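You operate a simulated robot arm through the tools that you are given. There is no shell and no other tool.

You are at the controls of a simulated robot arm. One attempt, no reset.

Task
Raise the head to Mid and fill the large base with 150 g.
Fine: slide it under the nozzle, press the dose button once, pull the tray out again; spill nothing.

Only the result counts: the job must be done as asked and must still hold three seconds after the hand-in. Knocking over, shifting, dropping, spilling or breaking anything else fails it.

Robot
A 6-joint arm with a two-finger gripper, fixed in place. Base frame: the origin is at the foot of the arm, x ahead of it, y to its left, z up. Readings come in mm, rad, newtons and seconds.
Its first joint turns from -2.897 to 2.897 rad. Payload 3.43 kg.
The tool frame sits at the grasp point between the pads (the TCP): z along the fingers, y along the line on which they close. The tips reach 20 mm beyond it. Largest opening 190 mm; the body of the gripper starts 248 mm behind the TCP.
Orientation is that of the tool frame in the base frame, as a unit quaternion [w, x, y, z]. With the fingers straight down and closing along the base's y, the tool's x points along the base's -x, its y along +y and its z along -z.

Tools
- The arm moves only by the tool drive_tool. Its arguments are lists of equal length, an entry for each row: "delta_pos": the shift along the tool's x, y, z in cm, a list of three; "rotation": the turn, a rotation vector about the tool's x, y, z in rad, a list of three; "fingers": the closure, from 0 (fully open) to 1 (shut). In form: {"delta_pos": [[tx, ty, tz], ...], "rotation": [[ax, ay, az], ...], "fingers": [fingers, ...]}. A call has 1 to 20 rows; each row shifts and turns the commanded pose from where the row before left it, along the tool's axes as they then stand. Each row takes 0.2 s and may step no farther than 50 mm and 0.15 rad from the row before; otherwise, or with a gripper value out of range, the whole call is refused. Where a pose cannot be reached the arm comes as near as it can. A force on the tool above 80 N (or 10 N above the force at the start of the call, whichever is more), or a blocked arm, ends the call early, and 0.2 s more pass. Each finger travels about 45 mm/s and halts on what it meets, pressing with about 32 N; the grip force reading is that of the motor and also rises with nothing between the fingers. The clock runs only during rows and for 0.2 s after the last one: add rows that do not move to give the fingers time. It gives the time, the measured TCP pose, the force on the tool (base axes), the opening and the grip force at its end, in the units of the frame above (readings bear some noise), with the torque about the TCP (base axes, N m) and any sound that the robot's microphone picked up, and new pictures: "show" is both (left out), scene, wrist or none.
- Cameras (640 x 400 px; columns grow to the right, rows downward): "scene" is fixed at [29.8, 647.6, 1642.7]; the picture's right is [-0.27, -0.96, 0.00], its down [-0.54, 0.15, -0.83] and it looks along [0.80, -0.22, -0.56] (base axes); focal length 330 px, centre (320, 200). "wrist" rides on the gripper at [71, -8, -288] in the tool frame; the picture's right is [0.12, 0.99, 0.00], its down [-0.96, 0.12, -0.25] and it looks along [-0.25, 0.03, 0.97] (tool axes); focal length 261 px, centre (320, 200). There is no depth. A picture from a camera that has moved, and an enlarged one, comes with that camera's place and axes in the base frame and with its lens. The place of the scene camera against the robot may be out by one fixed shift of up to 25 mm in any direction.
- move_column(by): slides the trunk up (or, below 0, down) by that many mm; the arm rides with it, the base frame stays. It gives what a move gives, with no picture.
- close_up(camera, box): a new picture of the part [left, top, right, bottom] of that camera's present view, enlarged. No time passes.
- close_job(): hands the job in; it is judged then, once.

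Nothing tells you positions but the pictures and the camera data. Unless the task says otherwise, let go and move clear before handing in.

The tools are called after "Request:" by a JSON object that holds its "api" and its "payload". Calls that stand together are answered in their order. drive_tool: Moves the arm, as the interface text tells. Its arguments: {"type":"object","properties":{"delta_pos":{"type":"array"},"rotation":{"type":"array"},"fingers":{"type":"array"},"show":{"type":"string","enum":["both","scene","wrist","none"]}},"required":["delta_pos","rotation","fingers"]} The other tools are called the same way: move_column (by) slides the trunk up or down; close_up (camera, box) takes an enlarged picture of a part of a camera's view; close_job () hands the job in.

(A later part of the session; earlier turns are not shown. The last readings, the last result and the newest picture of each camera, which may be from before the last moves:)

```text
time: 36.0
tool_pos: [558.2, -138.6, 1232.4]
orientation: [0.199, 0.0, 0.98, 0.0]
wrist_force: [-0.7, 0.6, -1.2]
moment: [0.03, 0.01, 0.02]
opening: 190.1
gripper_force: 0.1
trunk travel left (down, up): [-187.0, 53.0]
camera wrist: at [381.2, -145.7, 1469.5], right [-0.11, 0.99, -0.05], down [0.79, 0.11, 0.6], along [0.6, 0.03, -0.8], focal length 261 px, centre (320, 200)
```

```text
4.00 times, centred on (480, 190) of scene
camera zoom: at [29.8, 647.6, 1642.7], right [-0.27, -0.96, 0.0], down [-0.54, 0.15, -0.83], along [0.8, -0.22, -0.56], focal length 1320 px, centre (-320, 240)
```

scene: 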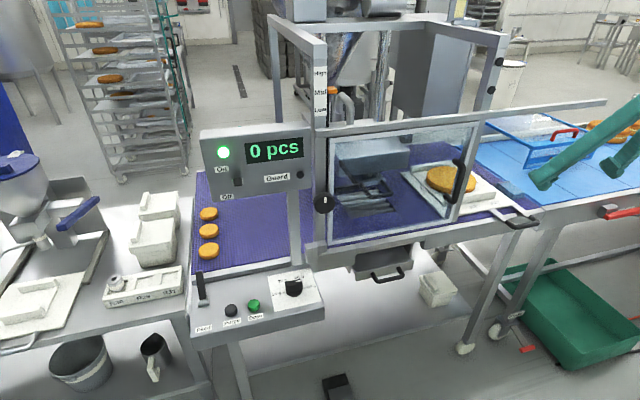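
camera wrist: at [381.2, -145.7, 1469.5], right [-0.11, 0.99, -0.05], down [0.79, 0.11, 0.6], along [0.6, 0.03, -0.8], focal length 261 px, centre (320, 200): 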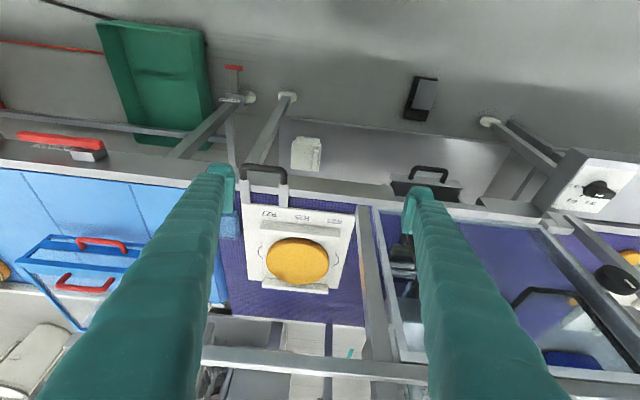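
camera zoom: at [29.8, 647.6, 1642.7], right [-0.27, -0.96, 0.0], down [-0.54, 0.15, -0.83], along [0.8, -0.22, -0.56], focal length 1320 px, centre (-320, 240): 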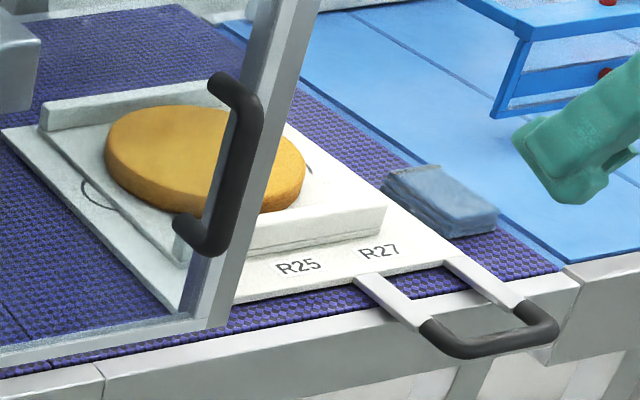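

The tray with the large base sits right of the guard's front-right post, with a blue cloth just beyond its right edge (don't touch). I'll zoom for precise measurements of the base, handle and post.

Request:
{"api": "close_up", "payload": {"camera": "wrist", "box": [230, 190, 390, 310]}}

Request:
{"api": "close_up", "payload": {"camera": "wrist", "box": [330, 180, 430, 260]}}

Request:
{"api": "close_up", "payload": {"camera": "scene", "box": [430, 190, 550, 250]}}

```text
3.33 times, centred on (310, 250) of wrist
camera zoom: at [381.2, -145.7, 1469.5], right [-0.11, 0.99, -0.05], down [0.79, 0.11, 0.6], along [0.6, 0.03, -0.8], focal length 869 px, centre (353, 33)
```

zoom: 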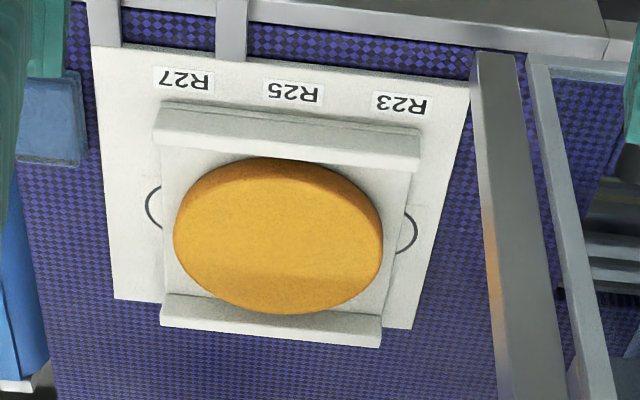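

```text
5.00 times, centred on (380, 220) of wrist
camera zoom: at [381.2, -145.7, 1469.5], right [-0.11, 0.99, -0.05], down [0.79, 0.11, 0.6], along [0.6, 0.03, -0.8], focal length 1303 px, centre (20, 100)
```

zoom: 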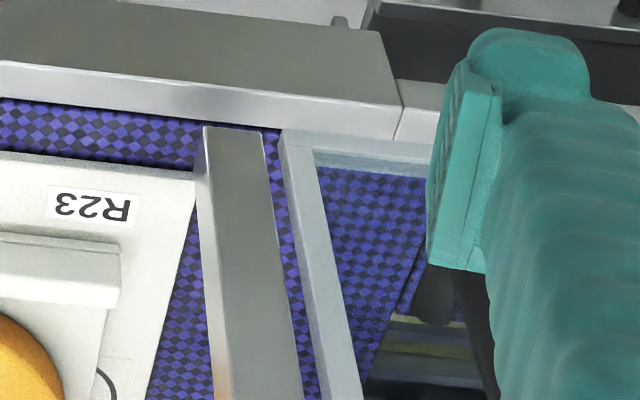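

```text
5.33 times, centred on (490, 220) of scene
camera zoom: at [29.8, 647.6, 1642.7], right [-0.27, -0.96, 0.0], down [-0.54, 0.15, -0.83], along [0.8, -0.22, -0.56], focal length 1760 px, centre (-587, 93)
```

zoom: 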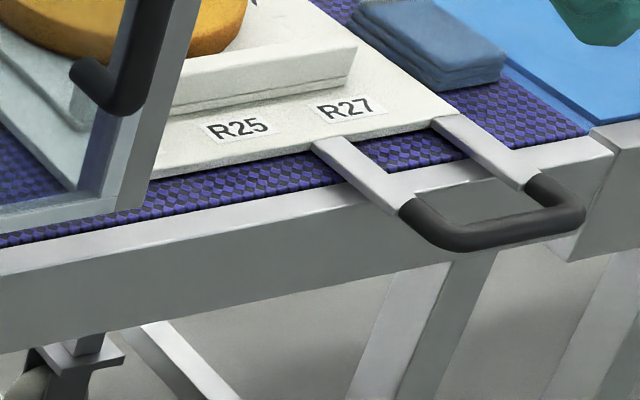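

The base centre is near y = -167. I'll drop to a low, nearly horizontal pose in front of the tray to measure heights (handle, post bottom, base top).

Request:
{"api": "drive_tool", "payload": {"delta_pos": [[1.14, -1.22, 4.34], [1.14, -1.22, 4.34], [1.14, -1.22, 4.34], [1.14, -1.22, 4.34], [1.14, -1.22, 4.34], [0, 0, 0], [0, 0, 0], [0, 0, 0], [0, 0, 0], [0, 0, 0], [0, 0, 0], [0, 0, 0], [0, 0, 0]], "rotation": [[0, 0, 0], [0, 0, 0], [0, 0, 0], [0, 0, 0], [0, 0, 0], [0, -0.15, 0], [0, -0.15, 0], [0, -0.15, 0], [0, -0.15, 0], [0, -0.15, 0], [0, -0.15, 0], [0, -0.01, 0], [0, 0, 0]], "fingers": [0, 0, 0, 0, 0, 0, 0, 0, 0, 0, 0, 0, 0]}}

Request:
{"api": "close_up", "payload": {"camera": "wrist", "box": [180, 130, 460, 290]}}

Request:
{"api": "close_up", "payload": {"camera": "wrist", "box": [260, 150, 400, 240]}}

```text
time: 38.9
tool_pos: [621.8, -243.8, 1081.6]
orientation: [0.606, 0.001, 0.795, 0.0]
wrist_force: [-0.2, 0.0, -0.1]
moment: [0.01, 0.0, 0.01]
opening: 190.0
gripper_force: 0.0
out of reach, approached as far as the arm can: row 10, 11, 12
trunk travel left (down, up): [-187.0, 53.0]
camera wrist: at [325.2, -251.7, 1089.1], right [-0.03, 0.99, -0.11], down [0.01, 0.11, 0.99], along [1.0, 0.03, -0.02], focal length 261 px, centre (320, 200)
```

scene: 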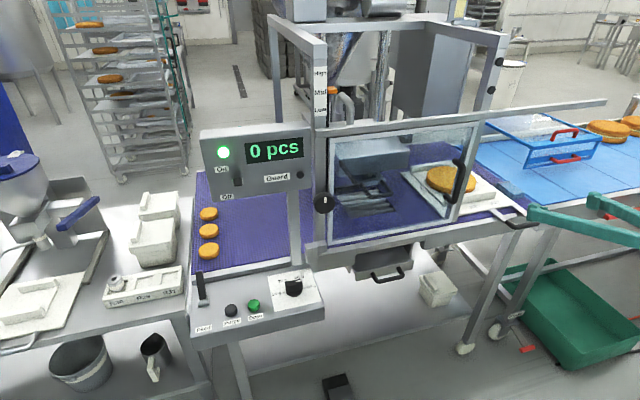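
wrist: 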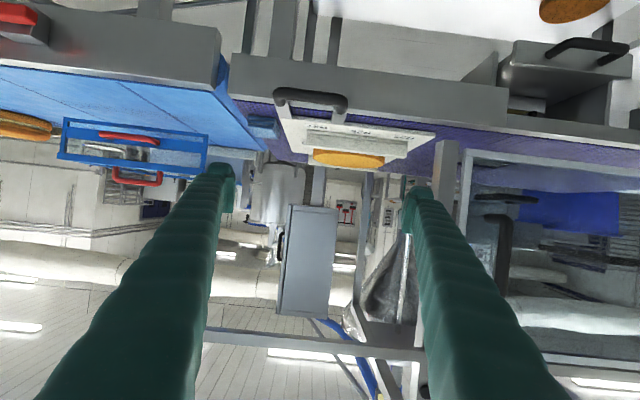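

```text
2.29 times, centred on (320, 210) of wrist
camera zoom: at [325.2, -251.7, 1089.1], right [-0.03, 0.99, -0.11], down [0.01, 0.11, 0.99], along [1.0, 0.03, -0.02], focal length 596 px, centre (320, 177)
```

zoom: 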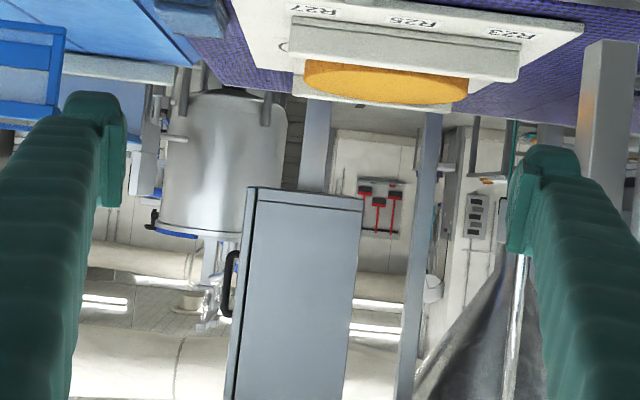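

```text
4.44 times, centred on (330, 195) of wrist
camera zoom: at [325.2, -251.7, 1089.1], right [-0.03, 0.99, -0.11], down [0.01, 0.11, 0.99], along [1.0, 0.03, -0.02], focal length 1158 px, centre (276, 222)
```

zoom: 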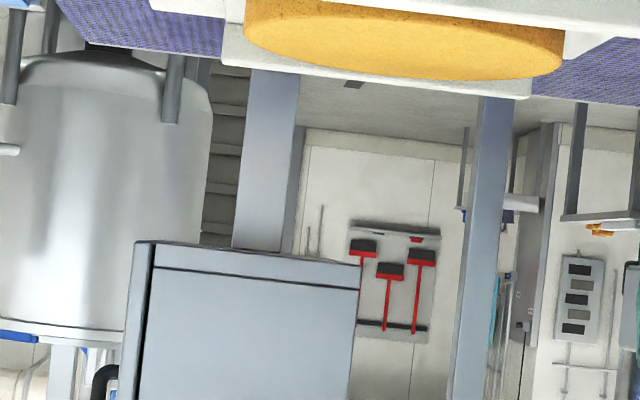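

The handle bar is at about (711, -271, 932), the post bottom at z≈947 and the base centre at (1004, -168). That low pose was out of reach, so I'll lower the trunk to gain working room.

Request:
{"api": "move_column", "payload": {"by": -150}}

Request:
{"api": "drive_tool", "payload": {"delta_pos": [[0, 0, 0]], "rotation": [[0, 0, 0]], "fingers": [0]}}

```text
time: 40.6
tool_pos: [620.1, -243.6, 930.9]
orientation: [0.607, 0.001, 0.795, 0.001]
wrist_force: [0.0, 0.3, 0.1]
moment: [0.02, 0.04, -0.03]
opening: 189.9
gripper_force: 0.0
trunk travel left (down, up): [-37.0, 203.0]
```

```text
time: 41.0
tool_pos: [620.6, -243.9, 931.0]
orientation: [0.607, 0.0, 0.795, 0.001]
wrist_force: [-0.6, 0.0, -0.6]
moment: [0.0, 0.0, -0.01]
opening: 190.1
gripper_force: 0.2
trunk travel left (down, up): [-37.0, 203.0]
camera wrist: at [325.5, -251.8, 938.7], right [-0.03, 0.99, -0.11], down [0.02, 0.11, 0.99], along [1.0, 0.03, -0.02], focal length 261 px, centre (320, 200)
```

scene: 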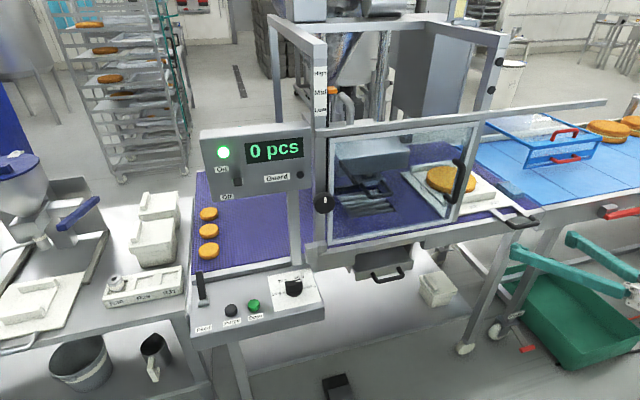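
wrist: 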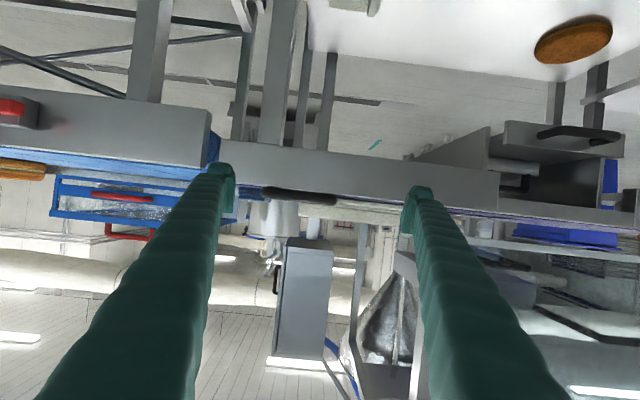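

Now the camera is level with the belt — ideal for judging vertical clearances. Zooming in.

Request:
{"api": "close_up", "payload": {"camera": "wrist", "box": [230, 160, 430, 260]}}

Request:
{"api": "close_up", "payload": {"camera": "wrist", "box": [400, 150, 560, 270]}}

```text
3.20 times, centred on (330, 210) of wrist
camera zoom: at [325.5, -251.8, 938.7], right [-0.03, 0.99, -0.11], down [0.02, 0.11, 0.99], along [1.0, 0.03, -0.02], focal length 834 px, centre (288, 168)
```

zoom: 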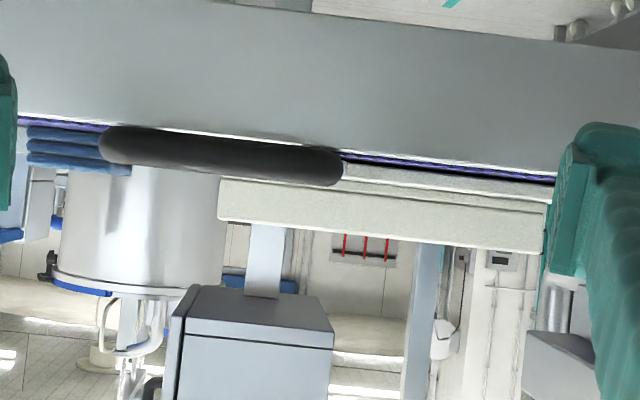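

```text
3.33 times, centred on (480, 210) of wrist
camera zoom: at [325.5, -251.8, 938.7], right [-0.03, 0.99, -0.11], down [0.02, 0.11, 0.99], along [1.0, 0.03, -0.02], focal length 869 px, centre (-213, 167)
```

zoom: 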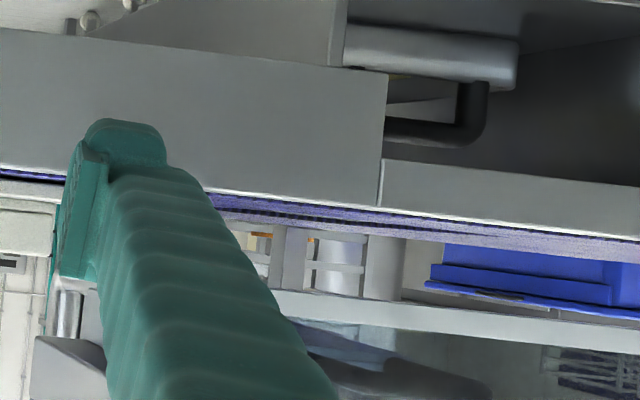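

The guard's lower edge is at z≈960, the handle bar 921–939, so the handle fits under. Before gripping, I'll yaw the tool toward +y to measure the nozzle position.

Request:
{"api": "drive_tool", "payload": {"delta_pos": [[0, 0, 0], [0, 0, 0], [0, 0, 0], [0, 0, 0], [0, 0, 0]], "rotation": [[-0.15, 0, 0], [-0.15, 0, 0], [-0.15, 0, 0], [-0.15, 0, 0], [0, 0, 0]], "fingers": [0, 0, 0, 0, 0]}}

Request:
{"api": "close_up", "payload": {"camera": "wrist", "box": [240, 160, 440, 285]}}

```text
time: 42.2
tool_pos: [619.8, -243.6, 930.9]
orientation: [0.579, -0.18, 0.759, 0.236]
wrist_force: [0.3, -0.3, 1.3]
moment: [-0.03, 0.06, -0.03]
opening: 190.0
gripper_force: 0.1
trunk travel left (down, up): [-37.0, 203.0]
camera wrist: at [378.3, -412.3, 924.6], right [-0.57, 0.82, 0.03], down [-0.01, -0.05, 1.0], along [0.82, 0.57, 0.03], focal length 261 px, centre (320, 200)
```

scene: 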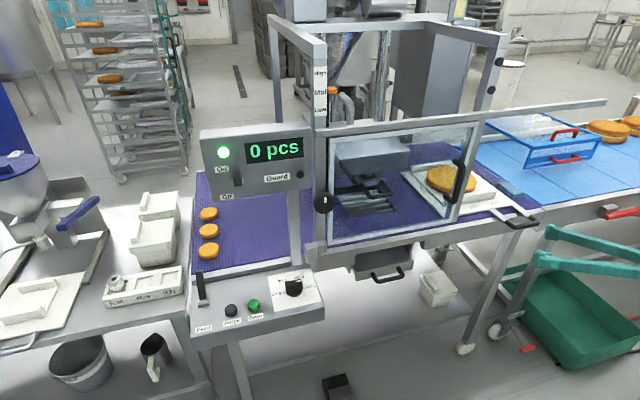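
wrist: 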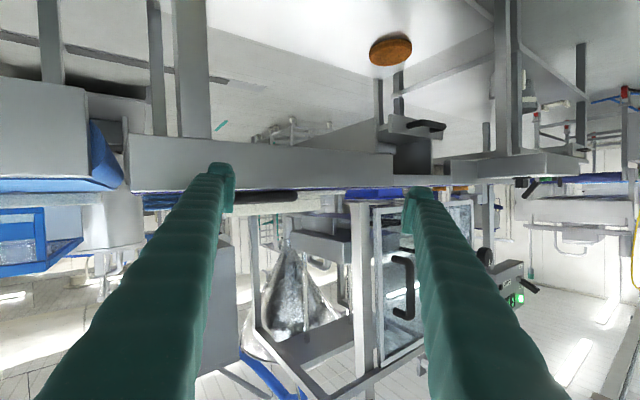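

```text
3.20 times, centred on (340, 222) of wrist
camera zoom: at [378.3, -412.3, 924.6], right [-0.57, 0.82, 0.03], down [-0.01, -0.05, 1.0], along [0.82, 0.57, 0.03], focal length 834 px, centre (256, 128)
```

zoom: 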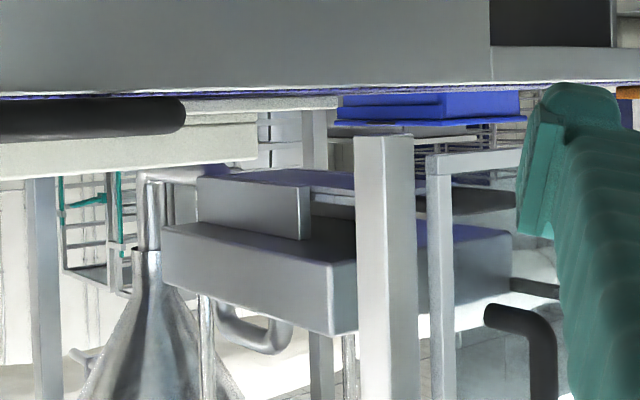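

I can see the head from below but the post hides the nozzle itself. I'll shift back and toward +y for an unobstructed look.

Request:
{"api": "drive_tool", "payload": {"delta_pos": [[0.53, 3.29, -0.09], [0.53, 3.29, -0.09], [0.53, 3.29, -0.09], [0, 0, 0]], "rotation": [[0, 0, 0], [0, 0, 0], [0, 0, 0], [0, 0, 0]], "fingers": [0, 0, 0, 0]}}

Request:
{"api": "close_up", "payload": {"camera": "wrist", "box": [260, 175, 420, 275]}}

```text
time: 43.2
tool_pos: [563.5, -165.9, 930.6]
orientation: [0.58, -0.179, 0.759, 0.235]
wrist_force: [-0.4, -0.6, 0.0]
moment: [0.05, 0.0, 0.02]
opening: 189.9
gripper_force: 0.0
trunk travel left (down, up): [-37.0, 203.0]
camera wrist: at [319.6, -333.5, 923.2], right [-0.57, 0.82, 0.03], down [-0.01, -0.05, 1.0], along [0.82, 0.57, 0.03], focal length 261 px, centre (320, 200)
```

scene: 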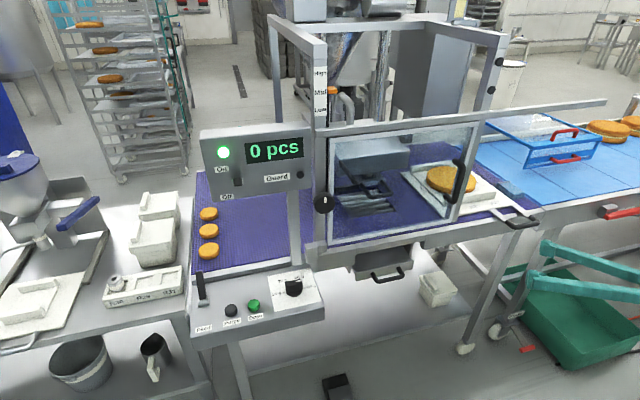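
wrist: 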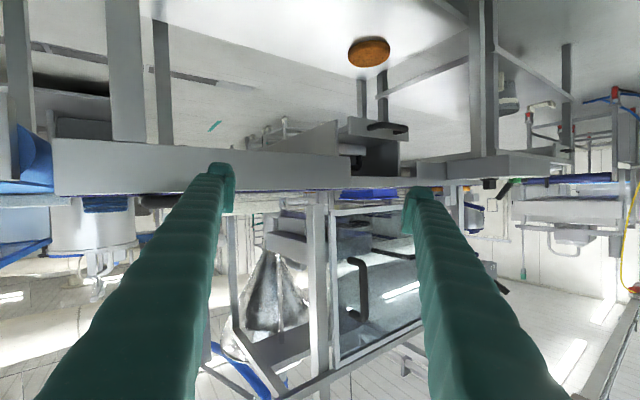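

```text
4.00 times, centred on (340, 225) of wrist
camera zoom: at [319.6, -333.5, 923.2], right [-0.57, 0.82, 0.03], down [-0.01, -0.05, 1.0], along [0.82, 0.57, 0.03], focal length 1043 px, centre (240, 100)
```

zoom: 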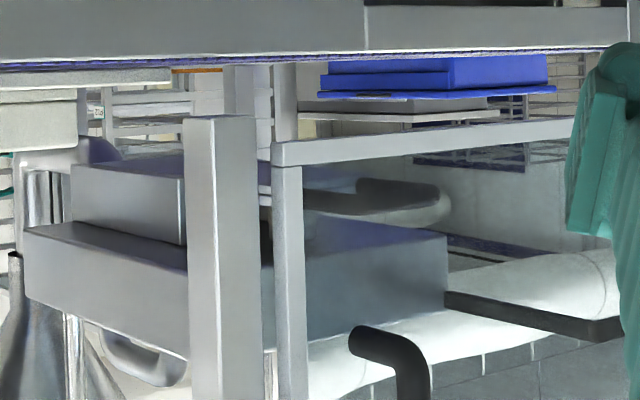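

The U-handled plate and nozzle hang together under the head, nozzle at roughly (996, 202), so the tray needs about +370 mm in y. I'll return to face the tray handle squarely.

Request:
{"api": "drive_tool", "payload": {"delta_pos": [[-0.32, -3.55, -1.01], [-0.32, -3.55, -1.01], [-0.32, -3.55, -1.01], [0, 0, 0], [0, 0, 0], [0, 0, 1.5], [0, 0, 1.5], [0, 0, 0]], "rotation": [[0, 0, 0], [0, 0, 0], [0, 0, 0], [0.15, 0, 0], [0.15, 0, 0], [0.15, 0, 0], [0.15, 0, 0], [0, 0, 0]], "fingers": [0, 0, 0, 0, 0, 0, 0, 0]}}

Request:
{"api": "close_up", "payload": {"camera": "wrist", "box": [210, 150, 450, 250]}}

```text
time: 45.0
tool_pos: [626.3, -262.7, 925.3]
orientation: [0.607, 0.001, 0.795, 0.0]
wrist_force: [-0.3, -0.4, 0.2]
moment: [0.01, -0.04, 0.04]
opening: 189.8
gripper_force: 0.0
trunk travel left (down, up): [-37.0, 203.0]
camera wrist: at [330.1, -270.0, 931.7], right [-0.03, 0.99, -0.11], down [0.01, 0.11, 0.99], along [1.0, 0.03, -0.02], focal length 261 px, centre (320, 200)
```

scene: 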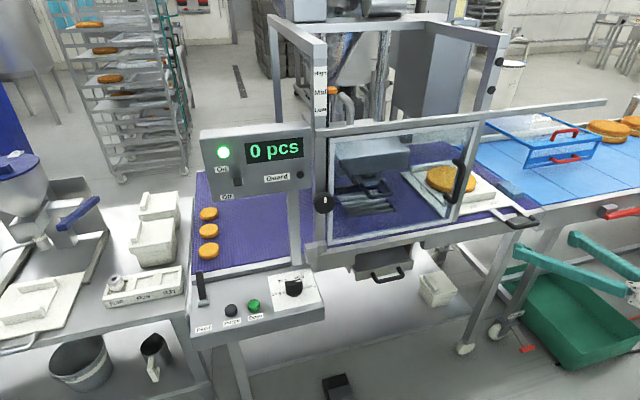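
wrist: 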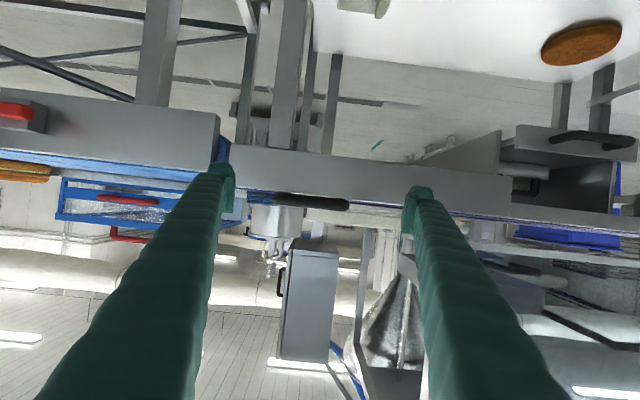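

```text
2.67 times, centred on (330, 200) of wrist
camera zoom: at [330.1, -270.0, 931.7], right [-0.03, 0.99, -0.11], down [0.01, 0.11, 0.99], along [1.0, 0.03, -0.02], focal length 695 px, centre (293, 200)
```

zoom: 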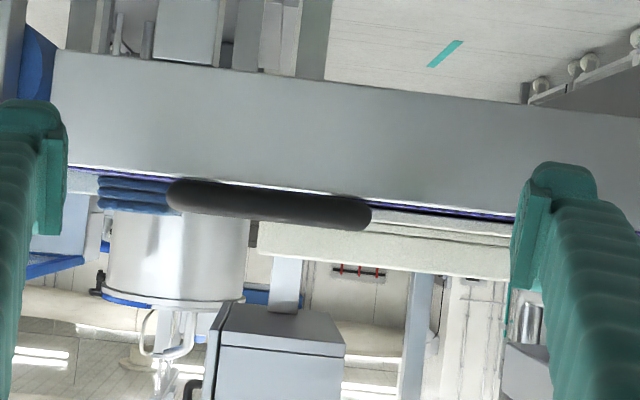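

Bar centre confirmed at (711, -271, 927). I'll advance with open fingers straddling the handle's outer sides.

Request:
{"api": "drive_tool", "payload": {"delta_pos": [[-0.93, -0.85, 2.98], [-0.93, 0, 2.98], [-0.9, 0, 2.8], [0, 0, 0]], "rotation": [[0, 0, 0], [0, 0, 0], [0, 0, 0], [0, 0, 0]], "fingers": [0, 0, 0, 0]}}

Request:
{"api": "close_up", "payload": {"camera": "wrist", "box": [210, 150, 450, 250]}}

Request:
{"api": "close_up", "payload": {"camera": "scene", "box": [440, 170, 600, 270]}}

```text
time: 46.0
tool_pos: [718.8, -269.7, 927.8]
orientation: [0.607, 0.0, 0.795, 0.001]
wrist_force: [0.4, 0.3, -0.1]
moment: [0.01, -0.02, -0.01]
opening: 190.0
gripper_force: 0.0
trunk travel left (down, up): [-37.0, 203.0]
camera wrist: at [423.1, -277.6, 935.6], right [-0.03, 0.99, -0.11], down [0.01, 0.11, 0.99], along [1.0, 0.03, -0.02], focal length 261 px, centre (320, 200)
```

scene: 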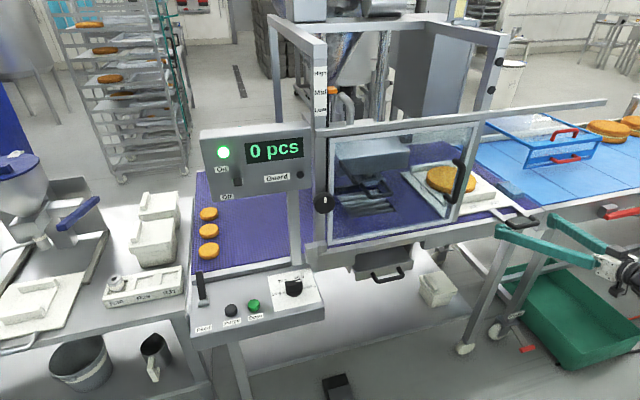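
wrist: 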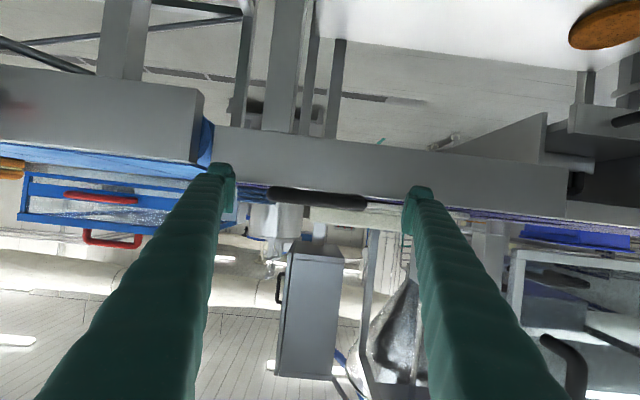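

```text
2.67 times, centred on (330, 200) of wrist
camera zoom: at [423.1, -277.6, 935.6], right [-0.03, 0.99, -0.11], down [0.01, 0.11, 0.99], along [1.0, 0.03, -0.02], focal length 695 px, centre (293, 200)
```

zoom: 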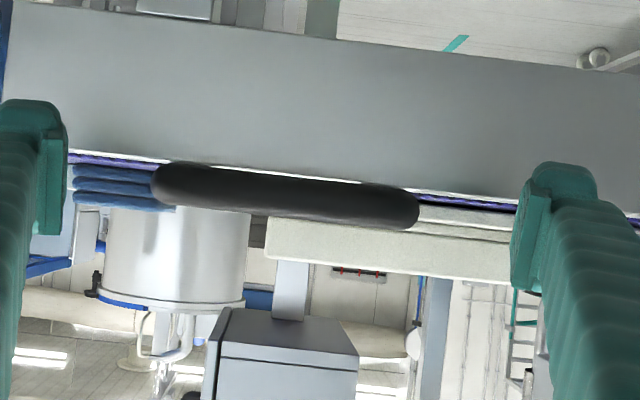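

```text
4.00 times, centred on (520, 220) of scene
camera zoom: at [29.8, 647.6, 1642.7], right [-0.27, -0.96, 0.0], down [-0.54, 0.15, -0.83], along [0.8, -0.22, -0.56], focal length 1320 px, centre (-480, 120)
```

zoom: 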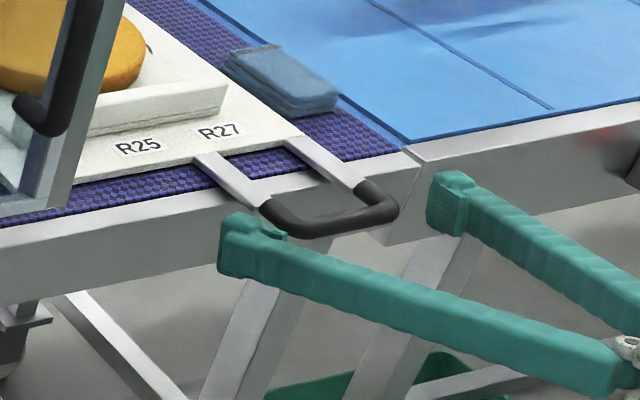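

The handle is centred between the fingers. I'll go another centimetre deeper so the pads sit on the straight sides, then close gently.

Request:
{"api": "drive_tool", "payload": {"delta_pos": [[-0.38, 0, 1.03], [0, 0, 0], [0, 0, 0], [0, 0, 0], [0, 0, 0], [0, 0, 0], [0, 0, 0], [0, 0, 0]], "rotation": [[0, 0, 0], [0, 0, 0], [0, 0, 0], [0, 0, 0], [0, 0, 0], [0, 0, 0], [0, 0, 0], [0, 0, 0]], "fingers": [0, 0, 0.15, 0.3, 0.4, 0.45, 0.5, 0.5]}}

Request:
{"api": "close_up", "payload": {"camera": "wrist", "box": [210, 150, 450, 250]}}

Request:
{"api": "close_up", "payload": {"camera": "scene", "box": [440, 170, 600, 270]}}

```text
time: 47.8
tool_pos: [727.3, -270.7, 928.0]
orientation: [0.607, 0.0, 0.795, 0.001]
wrist_force: [-2.4, -3.4, 0.8]
moment: [0.06, 0.02, 0.01]
opening: 117.0
gripper_force: 41.7
trunk travel left (down, up): [-37.0, 203.0]
camera wrist: at [432.8, -278.3, 935.7], right [-0.03, 0.99, -0.11], down [0.01, 0.11, 0.99], along [1.0, 0.03, -0.02], focal length 261 px, centre (320, 200)
```

scene: 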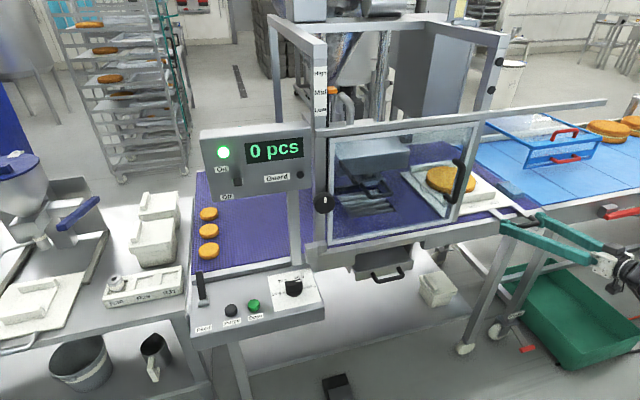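
wrist: 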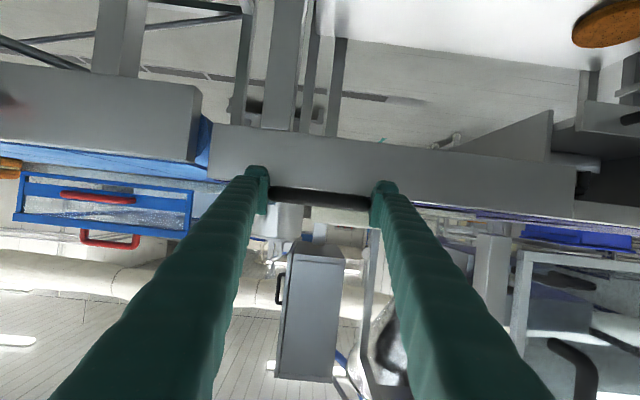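

```text
2.67 times, centred on (330, 200) of wrist
camera zoom: at [432.8, -278.3, 935.7], right [-0.03, 0.99, -0.11], down [0.01, 0.11, 0.99], along [1.0, 0.03, -0.02], focal length 695 px, centre (293, 200)
```

zoom: 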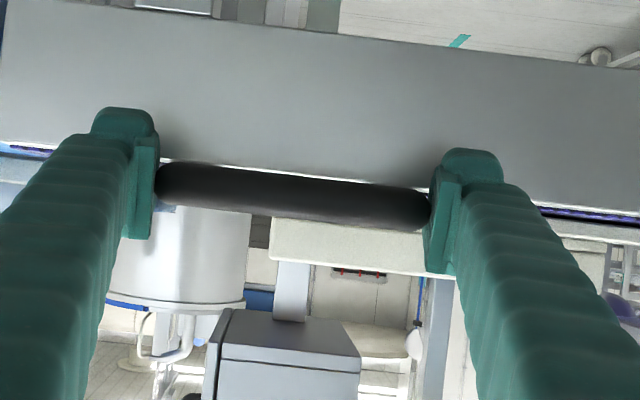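

```text
4.00 times, centred on (520, 220) of scene
camera zoom: at [29.8, 647.6, 1642.7], right [-0.27, -0.96, 0.0], down [-0.54, 0.15, -0.83], along [0.8, -0.22, -0.56], focal length 1320 px, centre (-480, 120)
```

zoom: 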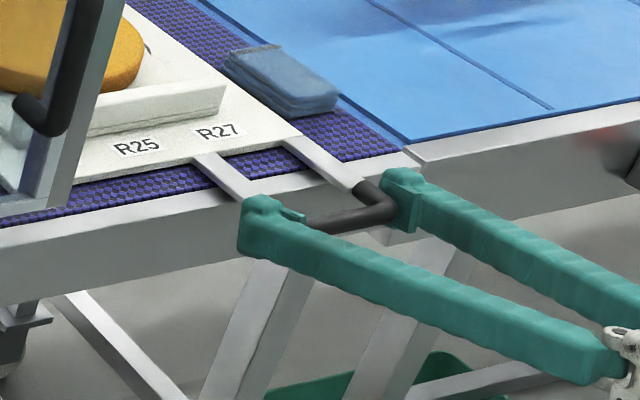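

Firm grip on both handle sides (117 mm), tray undisturbed. I'll slide a short test distance toward +y and check that the tray follows without yawing.

Request:
{"api": "drive_tool", "payload": {"delta_pos": [[0, 0.5, 0], [0, 1.0, 0], [0, 1.0, 0], [0, 0.5, 0], [0, 0, 0]], "rotation": [[0, 0, 0], [0, 0, 0], [0, 0, 0], [0, 0, 0], [0, 0, 0]], "fingers": [0.5, 0.5, 0.5, 0.5, 0.5]}}

Request:
{"api": "close_up", "payload": {"camera": "scene", "box": [390, 140, 570, 250]}}

Request:
{"api": "close_up", "payload": {"camera": "wrist", "box": [210, 150, 450, 250]}}

```text
time: 49.0
tool_pos: [728.6, -239.9, 928.6]
orientation: [0.606, 0.0, 0.795, 0.001]
wrist_force: [1.0, 0.9, -0.5]
moment: [0.59, 0.03, -0.01]
opening: 116.4
gripper_force: 45.0
trunk travel left (down, up): [-37.0, 203.0]
camera wrist: at [432.7, -248.3, 935.8], right [-0.03, 0.99, -0.11], down [0.01, 0.11, 0.99], along [1.0, 0.03, -0.02], focal length 261 px, centre (320, 200)
```

scene: 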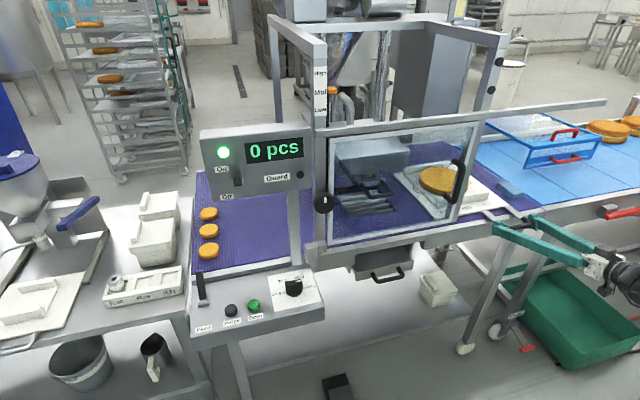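
wrist: 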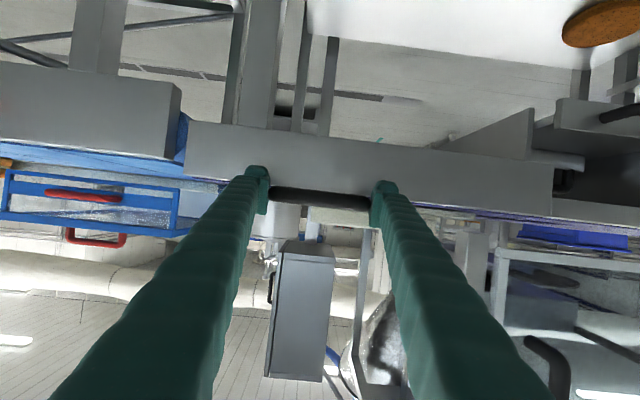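

```text
3.56 times, centred on (480, 195) of scene
camera zoom: at [29.8, 647.6, 1642.7], right [-0.27, -0.96, 0.0], down [-0.54, 0.15, -0.83], along [0.8, -0.22, -0.56], focal length 1174 px, centre (-249, 218)
```

zoom: 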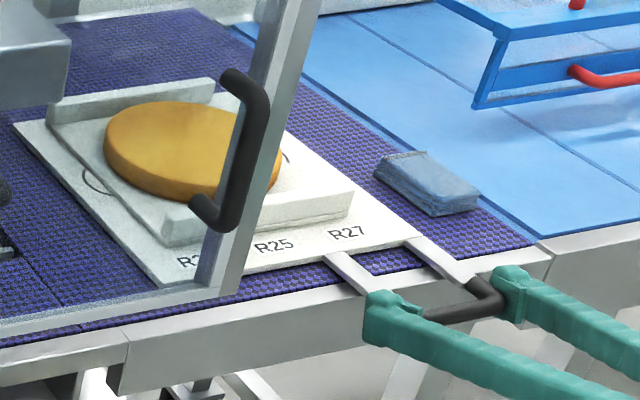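

```text
2.67 times, centred on (330, 200) of wrist
camera zoom: at [432.7, -248.3, 935.8], right [-0.03, 0.99, -0.11], down [0.01, 0.11, 0.99], along [1.0, 0.03, -0.02], focal length 695 px, centre (293, 200)
```

zoom: 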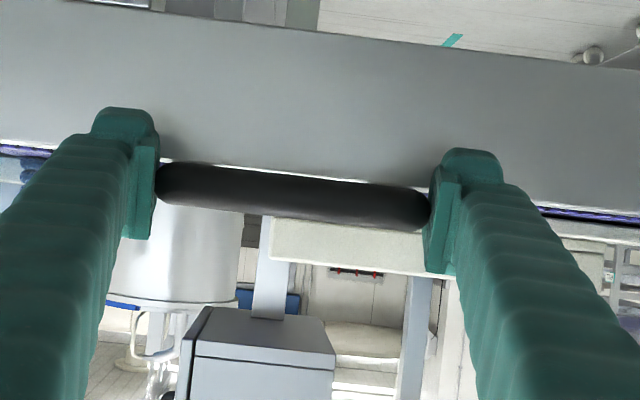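

The tray follows cleanly with negligible force. Continuing toward the machine in a ramped, moderate slide, then checking near the post.

Request:
{"api": "drive_tool", "payload": {"delta_pos": [[0, 0.5, 0], [0, 1.0, 0], [0, 1.5, 0], [0, 1.5, 0], [0, 1.5, 0], [0, 1.5, 0], [0, 1.5, 0], [0, 1.5, 0], [0, 1.0, 0], [0, 0.5, 0], [0, 0, 0]], "rotation": [[0, 0, 0], [0, 0, 0], [0, 0, 0], [0, 0, 0], [0, 0, 0], [0, 0, 0], [0, 0, 0], [0, 0, 0], [0, 0, 0], [0, 0, 0], [0, 0, 0]], "fingers": [0.5, 0.5, 0.5, 0.5, 0.5, 0.5, 0.5, 0.5, 0.5, 0.5, 0.5]}}

Request:
{"api": "close_up", "payload": {"camera": "scene", "box": [330, 130, 530, 255]}}

Request:
{"api": "close_up", "payload": {"camera": "wrist", "box": [210, 150, 450, 250]}}

```text
time: 51.4
tool_pos: [728.4, -120.2, 928.1]
orientation: [0.605, -0.001, 0.796, 0.002]
wrist_force: [-9.2, 0.3, -5.2]
moment: [0.36, 0.14, -0.26]
opening: 116.4
gripper_force: 44.9
trunk travel left (down, up): [-37.0, 203.0]
camera wrist: at [432.1, -128.4, 936.9], right [-0.03, 0.99, -0.11], down [0.02, 0.11, 0.99], along [1.0, 0.03, -0.02], focal length 261 px, centre (320, 200)
```

scene: 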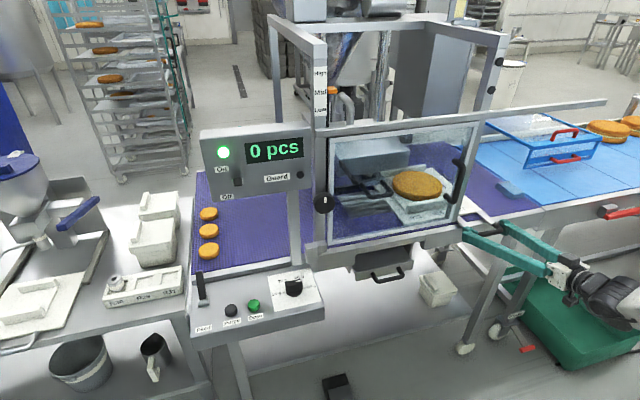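
wrist: 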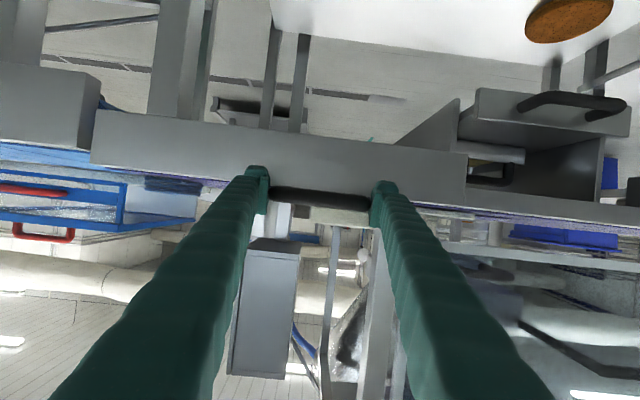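

```text
3.20 times, centred on (430, 192) of scene
camera zoom: at [29.8, 647.6, 1642.7], right [-0.27, -0.96, 0.0], down [-0.54, 0.15, -0.83], along [0.8, -0.22, -0.56], focal length 1056 px, centre (-32, 224)
```

zoom: 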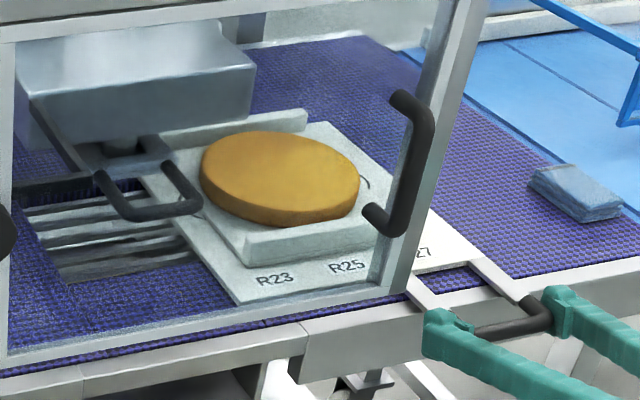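

```text
2.67 times, centred on (330, 200) of wrist
camera zoom: at [432.1, -128.4, 936.9], right [-0.03, 0.99, -0.11], down [0.02, 0.11, 0.99], along [1.0, 0.03, -0.02], focal length 695 px, centre (293, 200)
```

zoom: 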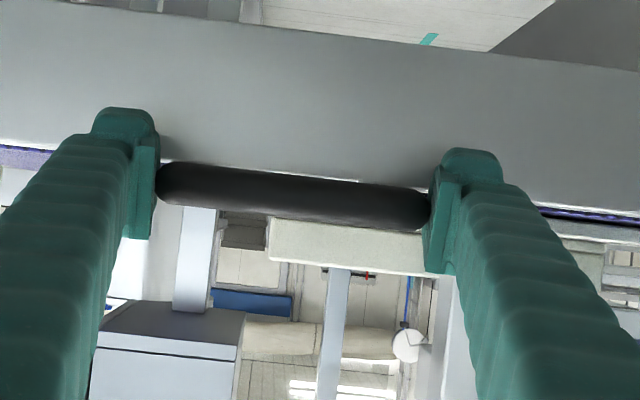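

The base is passing under the guard with low force. The left finger now goes by the post and door corner, so I'll move slowly here.

Request:
{"api": "drive_tool", "payload": {"delta_pos": [[0, 0.5, 0], [0, 0.8, 0], [0, 1.0, 0], [0, 1.0, 0], [0, 1.0, 0], [0, 0.7, 0], [0, 0, 0]], "rotation": [[0, 0, 0], [0, 0, 0], [0, 0, 0], [0, 0, 0], [0, 0, 0], [0, 0, 0], [0, 0, 0]], "fingers": [0.5, 0.5, 0.5, 0.5, 0.5, 0.5, 0.5]}}

Request:
{"api": "close_up", "payload": {"camera": "scene", "box": [320, 130, 520, 255]}}

Request:
{"api": "close_up", "payload": {"camera": "wrist", "box": [210, 150, 530, 310]}}

```text
time: 53.0
tool_pos: [733.0, -72.4, 934.4]
orientation: [0.603, -0.001, 0.798, 0.001]
wrist_force: [-37.9, 1.4, -35.0]
moment: [0.19, -0.25, 0.66]
opening: 117.1
gripper_force: 44.9
out of reach, approached as far as the arm can: row 3, 6
trunk travel left (down, up): [-37.0, 203.0]
camera wrist: at [436.7, -80.7, 944.3], right [-0.03, 0.99, -0.11], down [0.02, 0.11, 0.99], along [1.0, 0.03, -0.03], focal length 261 px, centre (320, 200)
```

scene: 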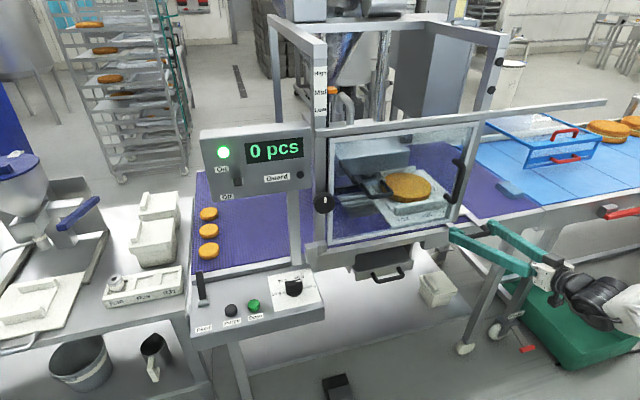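
wrist: 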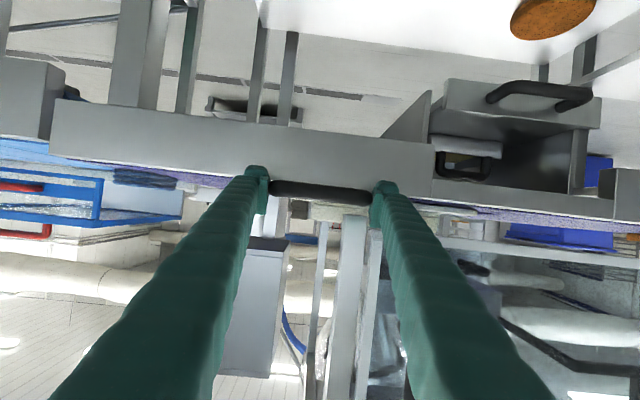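

```text
3.20 times, centred on (420, 192) of scene
camera zoom: at [29.8, 647.6, 1642.7], right [-0.27, -0.96, 0.0], down [-0.54, 0.15, -0.83], along [0.8, -0.22, -0.56], focal length 1056 px, centre (0, 224)
```

zoom: 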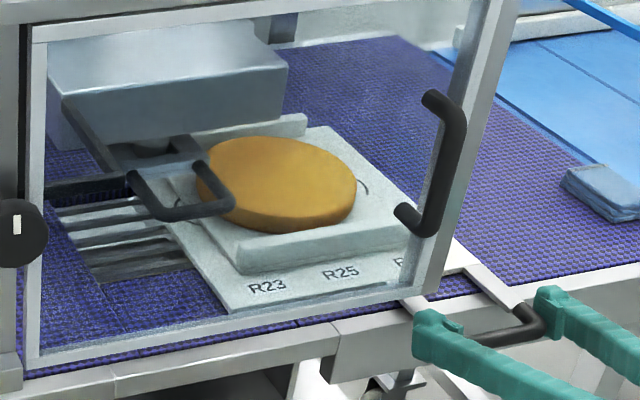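

```text
2.00 times, centred on (370, 230) of wrist
camera zoom: at [436.7, -80.7, 944.3], right [-0.03, 0.99, -0.11], down [0.02, 0.11, 0.99], along [1.0, 0.03, -0.03], focal length 521 px, centre (220, 140)
```

zoom: 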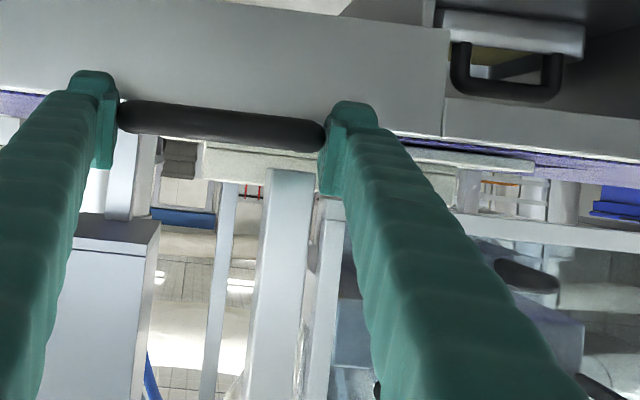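

The arm hit its reach limit and lifted the handle slightly (z +6 mm). I'll steepen the tool tilt while bringing the TCP back down to the handle's natural height, keeping the grip.

Request:
{"api": "drive_tool", "payload": {"delta_pos": [[0.74, 0, -0.27], [0, 0, 0], [0, 0, 0]], "rotation": [[0, 0.1, 0], [0, 0.1, 0], [0, 0, 0]], "fingers": [0.5, 0.5, 0.5]}}

Request:
{"api": "close_up", "payload": {"camera": "scene", "box": [320, 130, 520, 255]}}

Request:
{"api": "close_up", "payload": {"camera": "wrist", "box": [210, 150, 530, 310]}}

```text
time: 53.8
tool_pos: [730.0, -71.6, 934.6]
orientation: [0.527, 0.0, 0.85, 0.001]
wrist_force: [21.0, -2.4, 25.9]
moment: [0.45, 0.21, -0.13]
opening: 116.3
gripper_force: 45.1
trunk travel left (down, up): [-37.0, 203.0]
camera wrist: at [441.4, -80.3, 999.4], right [-0.05, 0.99, -0.11], down [0.21, 0.12, 0.97], along [0.98, 0.03, -0.21], focal length 261 px, centre (320, 200)
```

scene: 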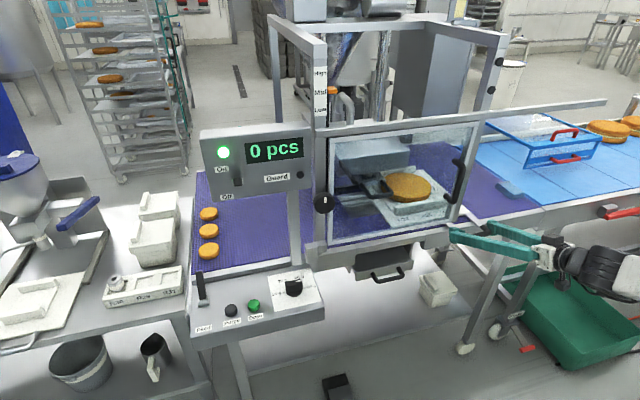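
wrist: 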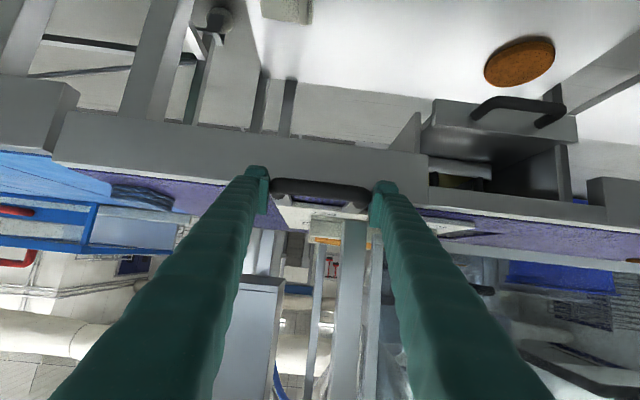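

```text
3.20 times, centred on (420, 192) of scene
camera zoom: at [29.8, 647.6, 1642.7], right [-0.27, -0.96, 0.0], down [-0.54, 0.15, -0.83], along [0.8, -0.22, -0.56], focal length 1056 px, centre (0, 224)
```

zoom: 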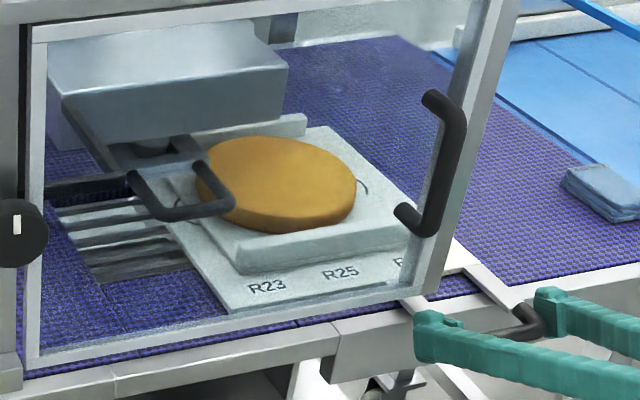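

```text
2.00 times, centred on (370, 230) of wrist
camera zoom: at [441.4, -80.3, 999.4], right [-0.05, 0.99, -0.11], down [0.21, 0.12, 0.97], along [0.98, 0.03, -0.21], focal length 521 px, centre (220, 140)
```

zoom: 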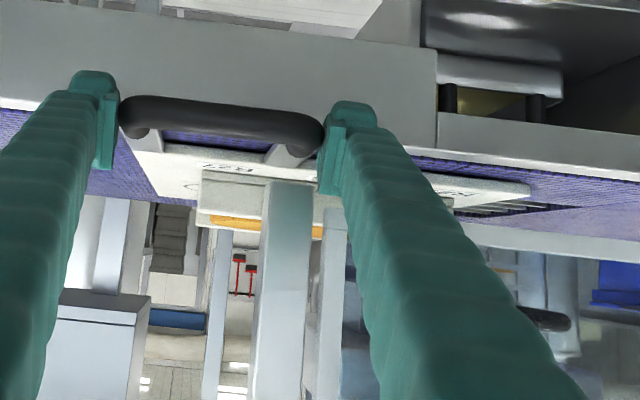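

The tray stays flat; the pads just sit a few mm higher on the handle now, so my command is pressing down. I'll relax that offset and re-read the forces.

Request:
{"api": "drive_tool", "payload": {"delta_pos": [[-0.5, 0, -0.1], [0, 0, 0]], "rotation": [[0, 0, 0], [0, 0, 0]], "fingers": [0.5, 0.5], "show": "none"}}

```text
time: 54.4
tool_pos: [730.0, -73.0, 934.3]
orientation: [0.525, 0.0, 0.851, 0.001]
wrist_force: [12.0, 1.7, 14.2]
moment: [-0.03, 0.02, 1.04]
opening: 115.9
gripper_force: 45.2
trunk travel left (down, up): [-37.0, 203.0]
```

Request:
{"api": "drive_tool", "payload": {"delta_pos": [[-0.5, 0, -0.1], [0, 0.5, 0], [0, 1.0, 0], [0, 1.0, 0], [0, 1.0, 0], [0, 0.5, 0], [0, 0, 0]], "rotation": [[0, 0, 0], [0, 0, 0], [0, 0, 0], [0, 0, 0], [0, 0, 0], [0, 0, 0], [0, 0, 0]], "fingers": [0.5, 0.5, 0.5, 0.5, 0.5, 0.5, 0.5]}}

Request:
{"api": "close_up", "payload": {"camera": "scene", "box": [320, 130, 520, 255]}}

Request:
{"api": "close_up", "payload": {"camera": "wrist", "box": [210, 150, 530, 310]}}

```text
time: 56.0
tool_pos: [731.5, -32.4, 937.4]
orientation: [0.524, 0.0, 0.852, 0.001]
wrist_force: [-25.0, 1.5, -35.7]
moment: [-0.23, 0.21, -0.41]
opening: 115.9
gripper_force: 44.9
trunk travel left (down, up): [-37.0, 203.0]
camera wrist: at [442.8, -40.3, 1004.9], right [-0.05, 0.99, -0.11], down [0.21, 0.11, 0.97], along [0.98, 0.03, -0.22], focal length 261 px, centre (320, 200)
```

scene: 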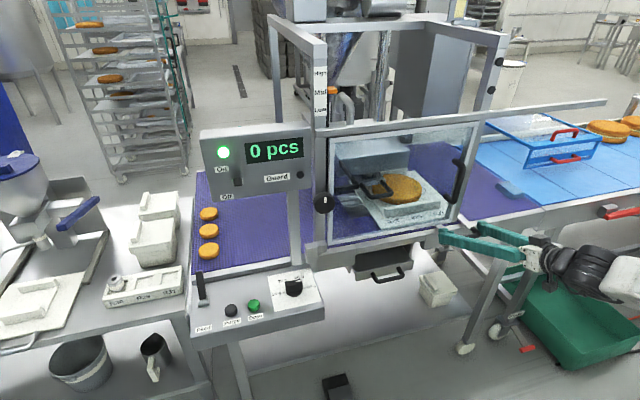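
wrist: 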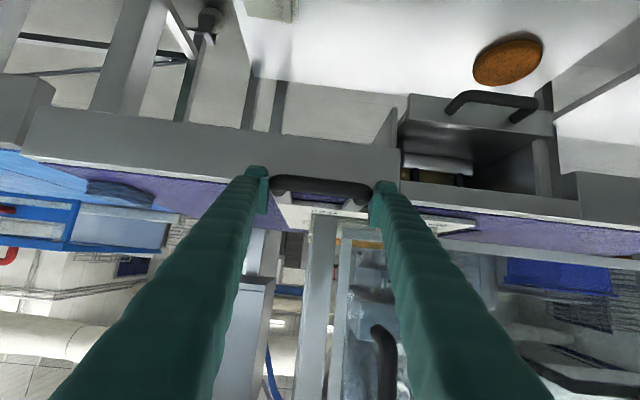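

```text
3.20 times, centred on (420, 192) of scene
camera zoom: at [29.8, 647.6, 1642.7], right [-0.27, -0.96, 0.0], down [-0.54, 0.15, -0.83], along [0.8, -0.22, -0.56], focal length 1056 px, centre (0, 224)
```

zoom: 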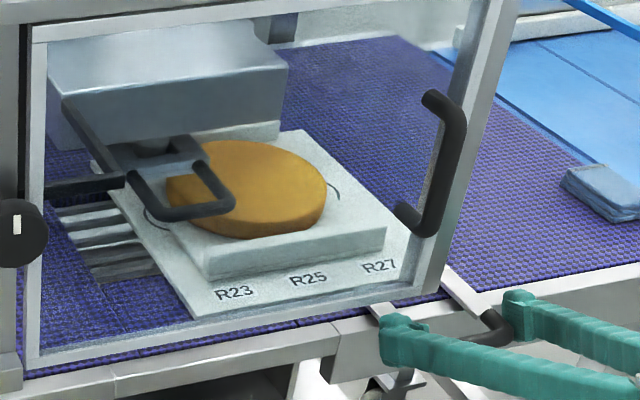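

```text
2.00 times, centred on (370, 230) of wrist
camera zoom: at [442.8, -40.3, 1004.9], right [-0.05, 0.99, -0.11], down [0.21, 0.11, 0.97], along [0.98, 0.03, -0.22], focal length 521 px, centre (220, 140)
```

zoom: 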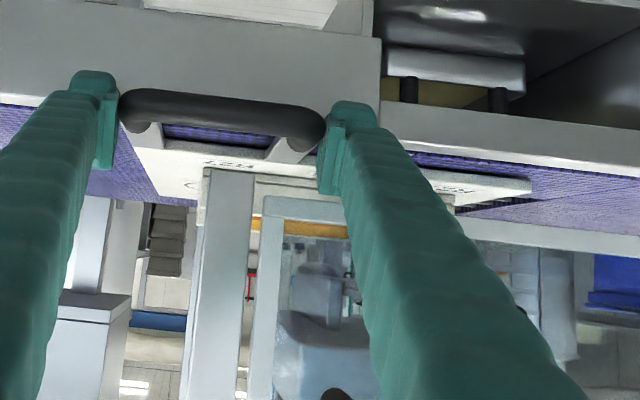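

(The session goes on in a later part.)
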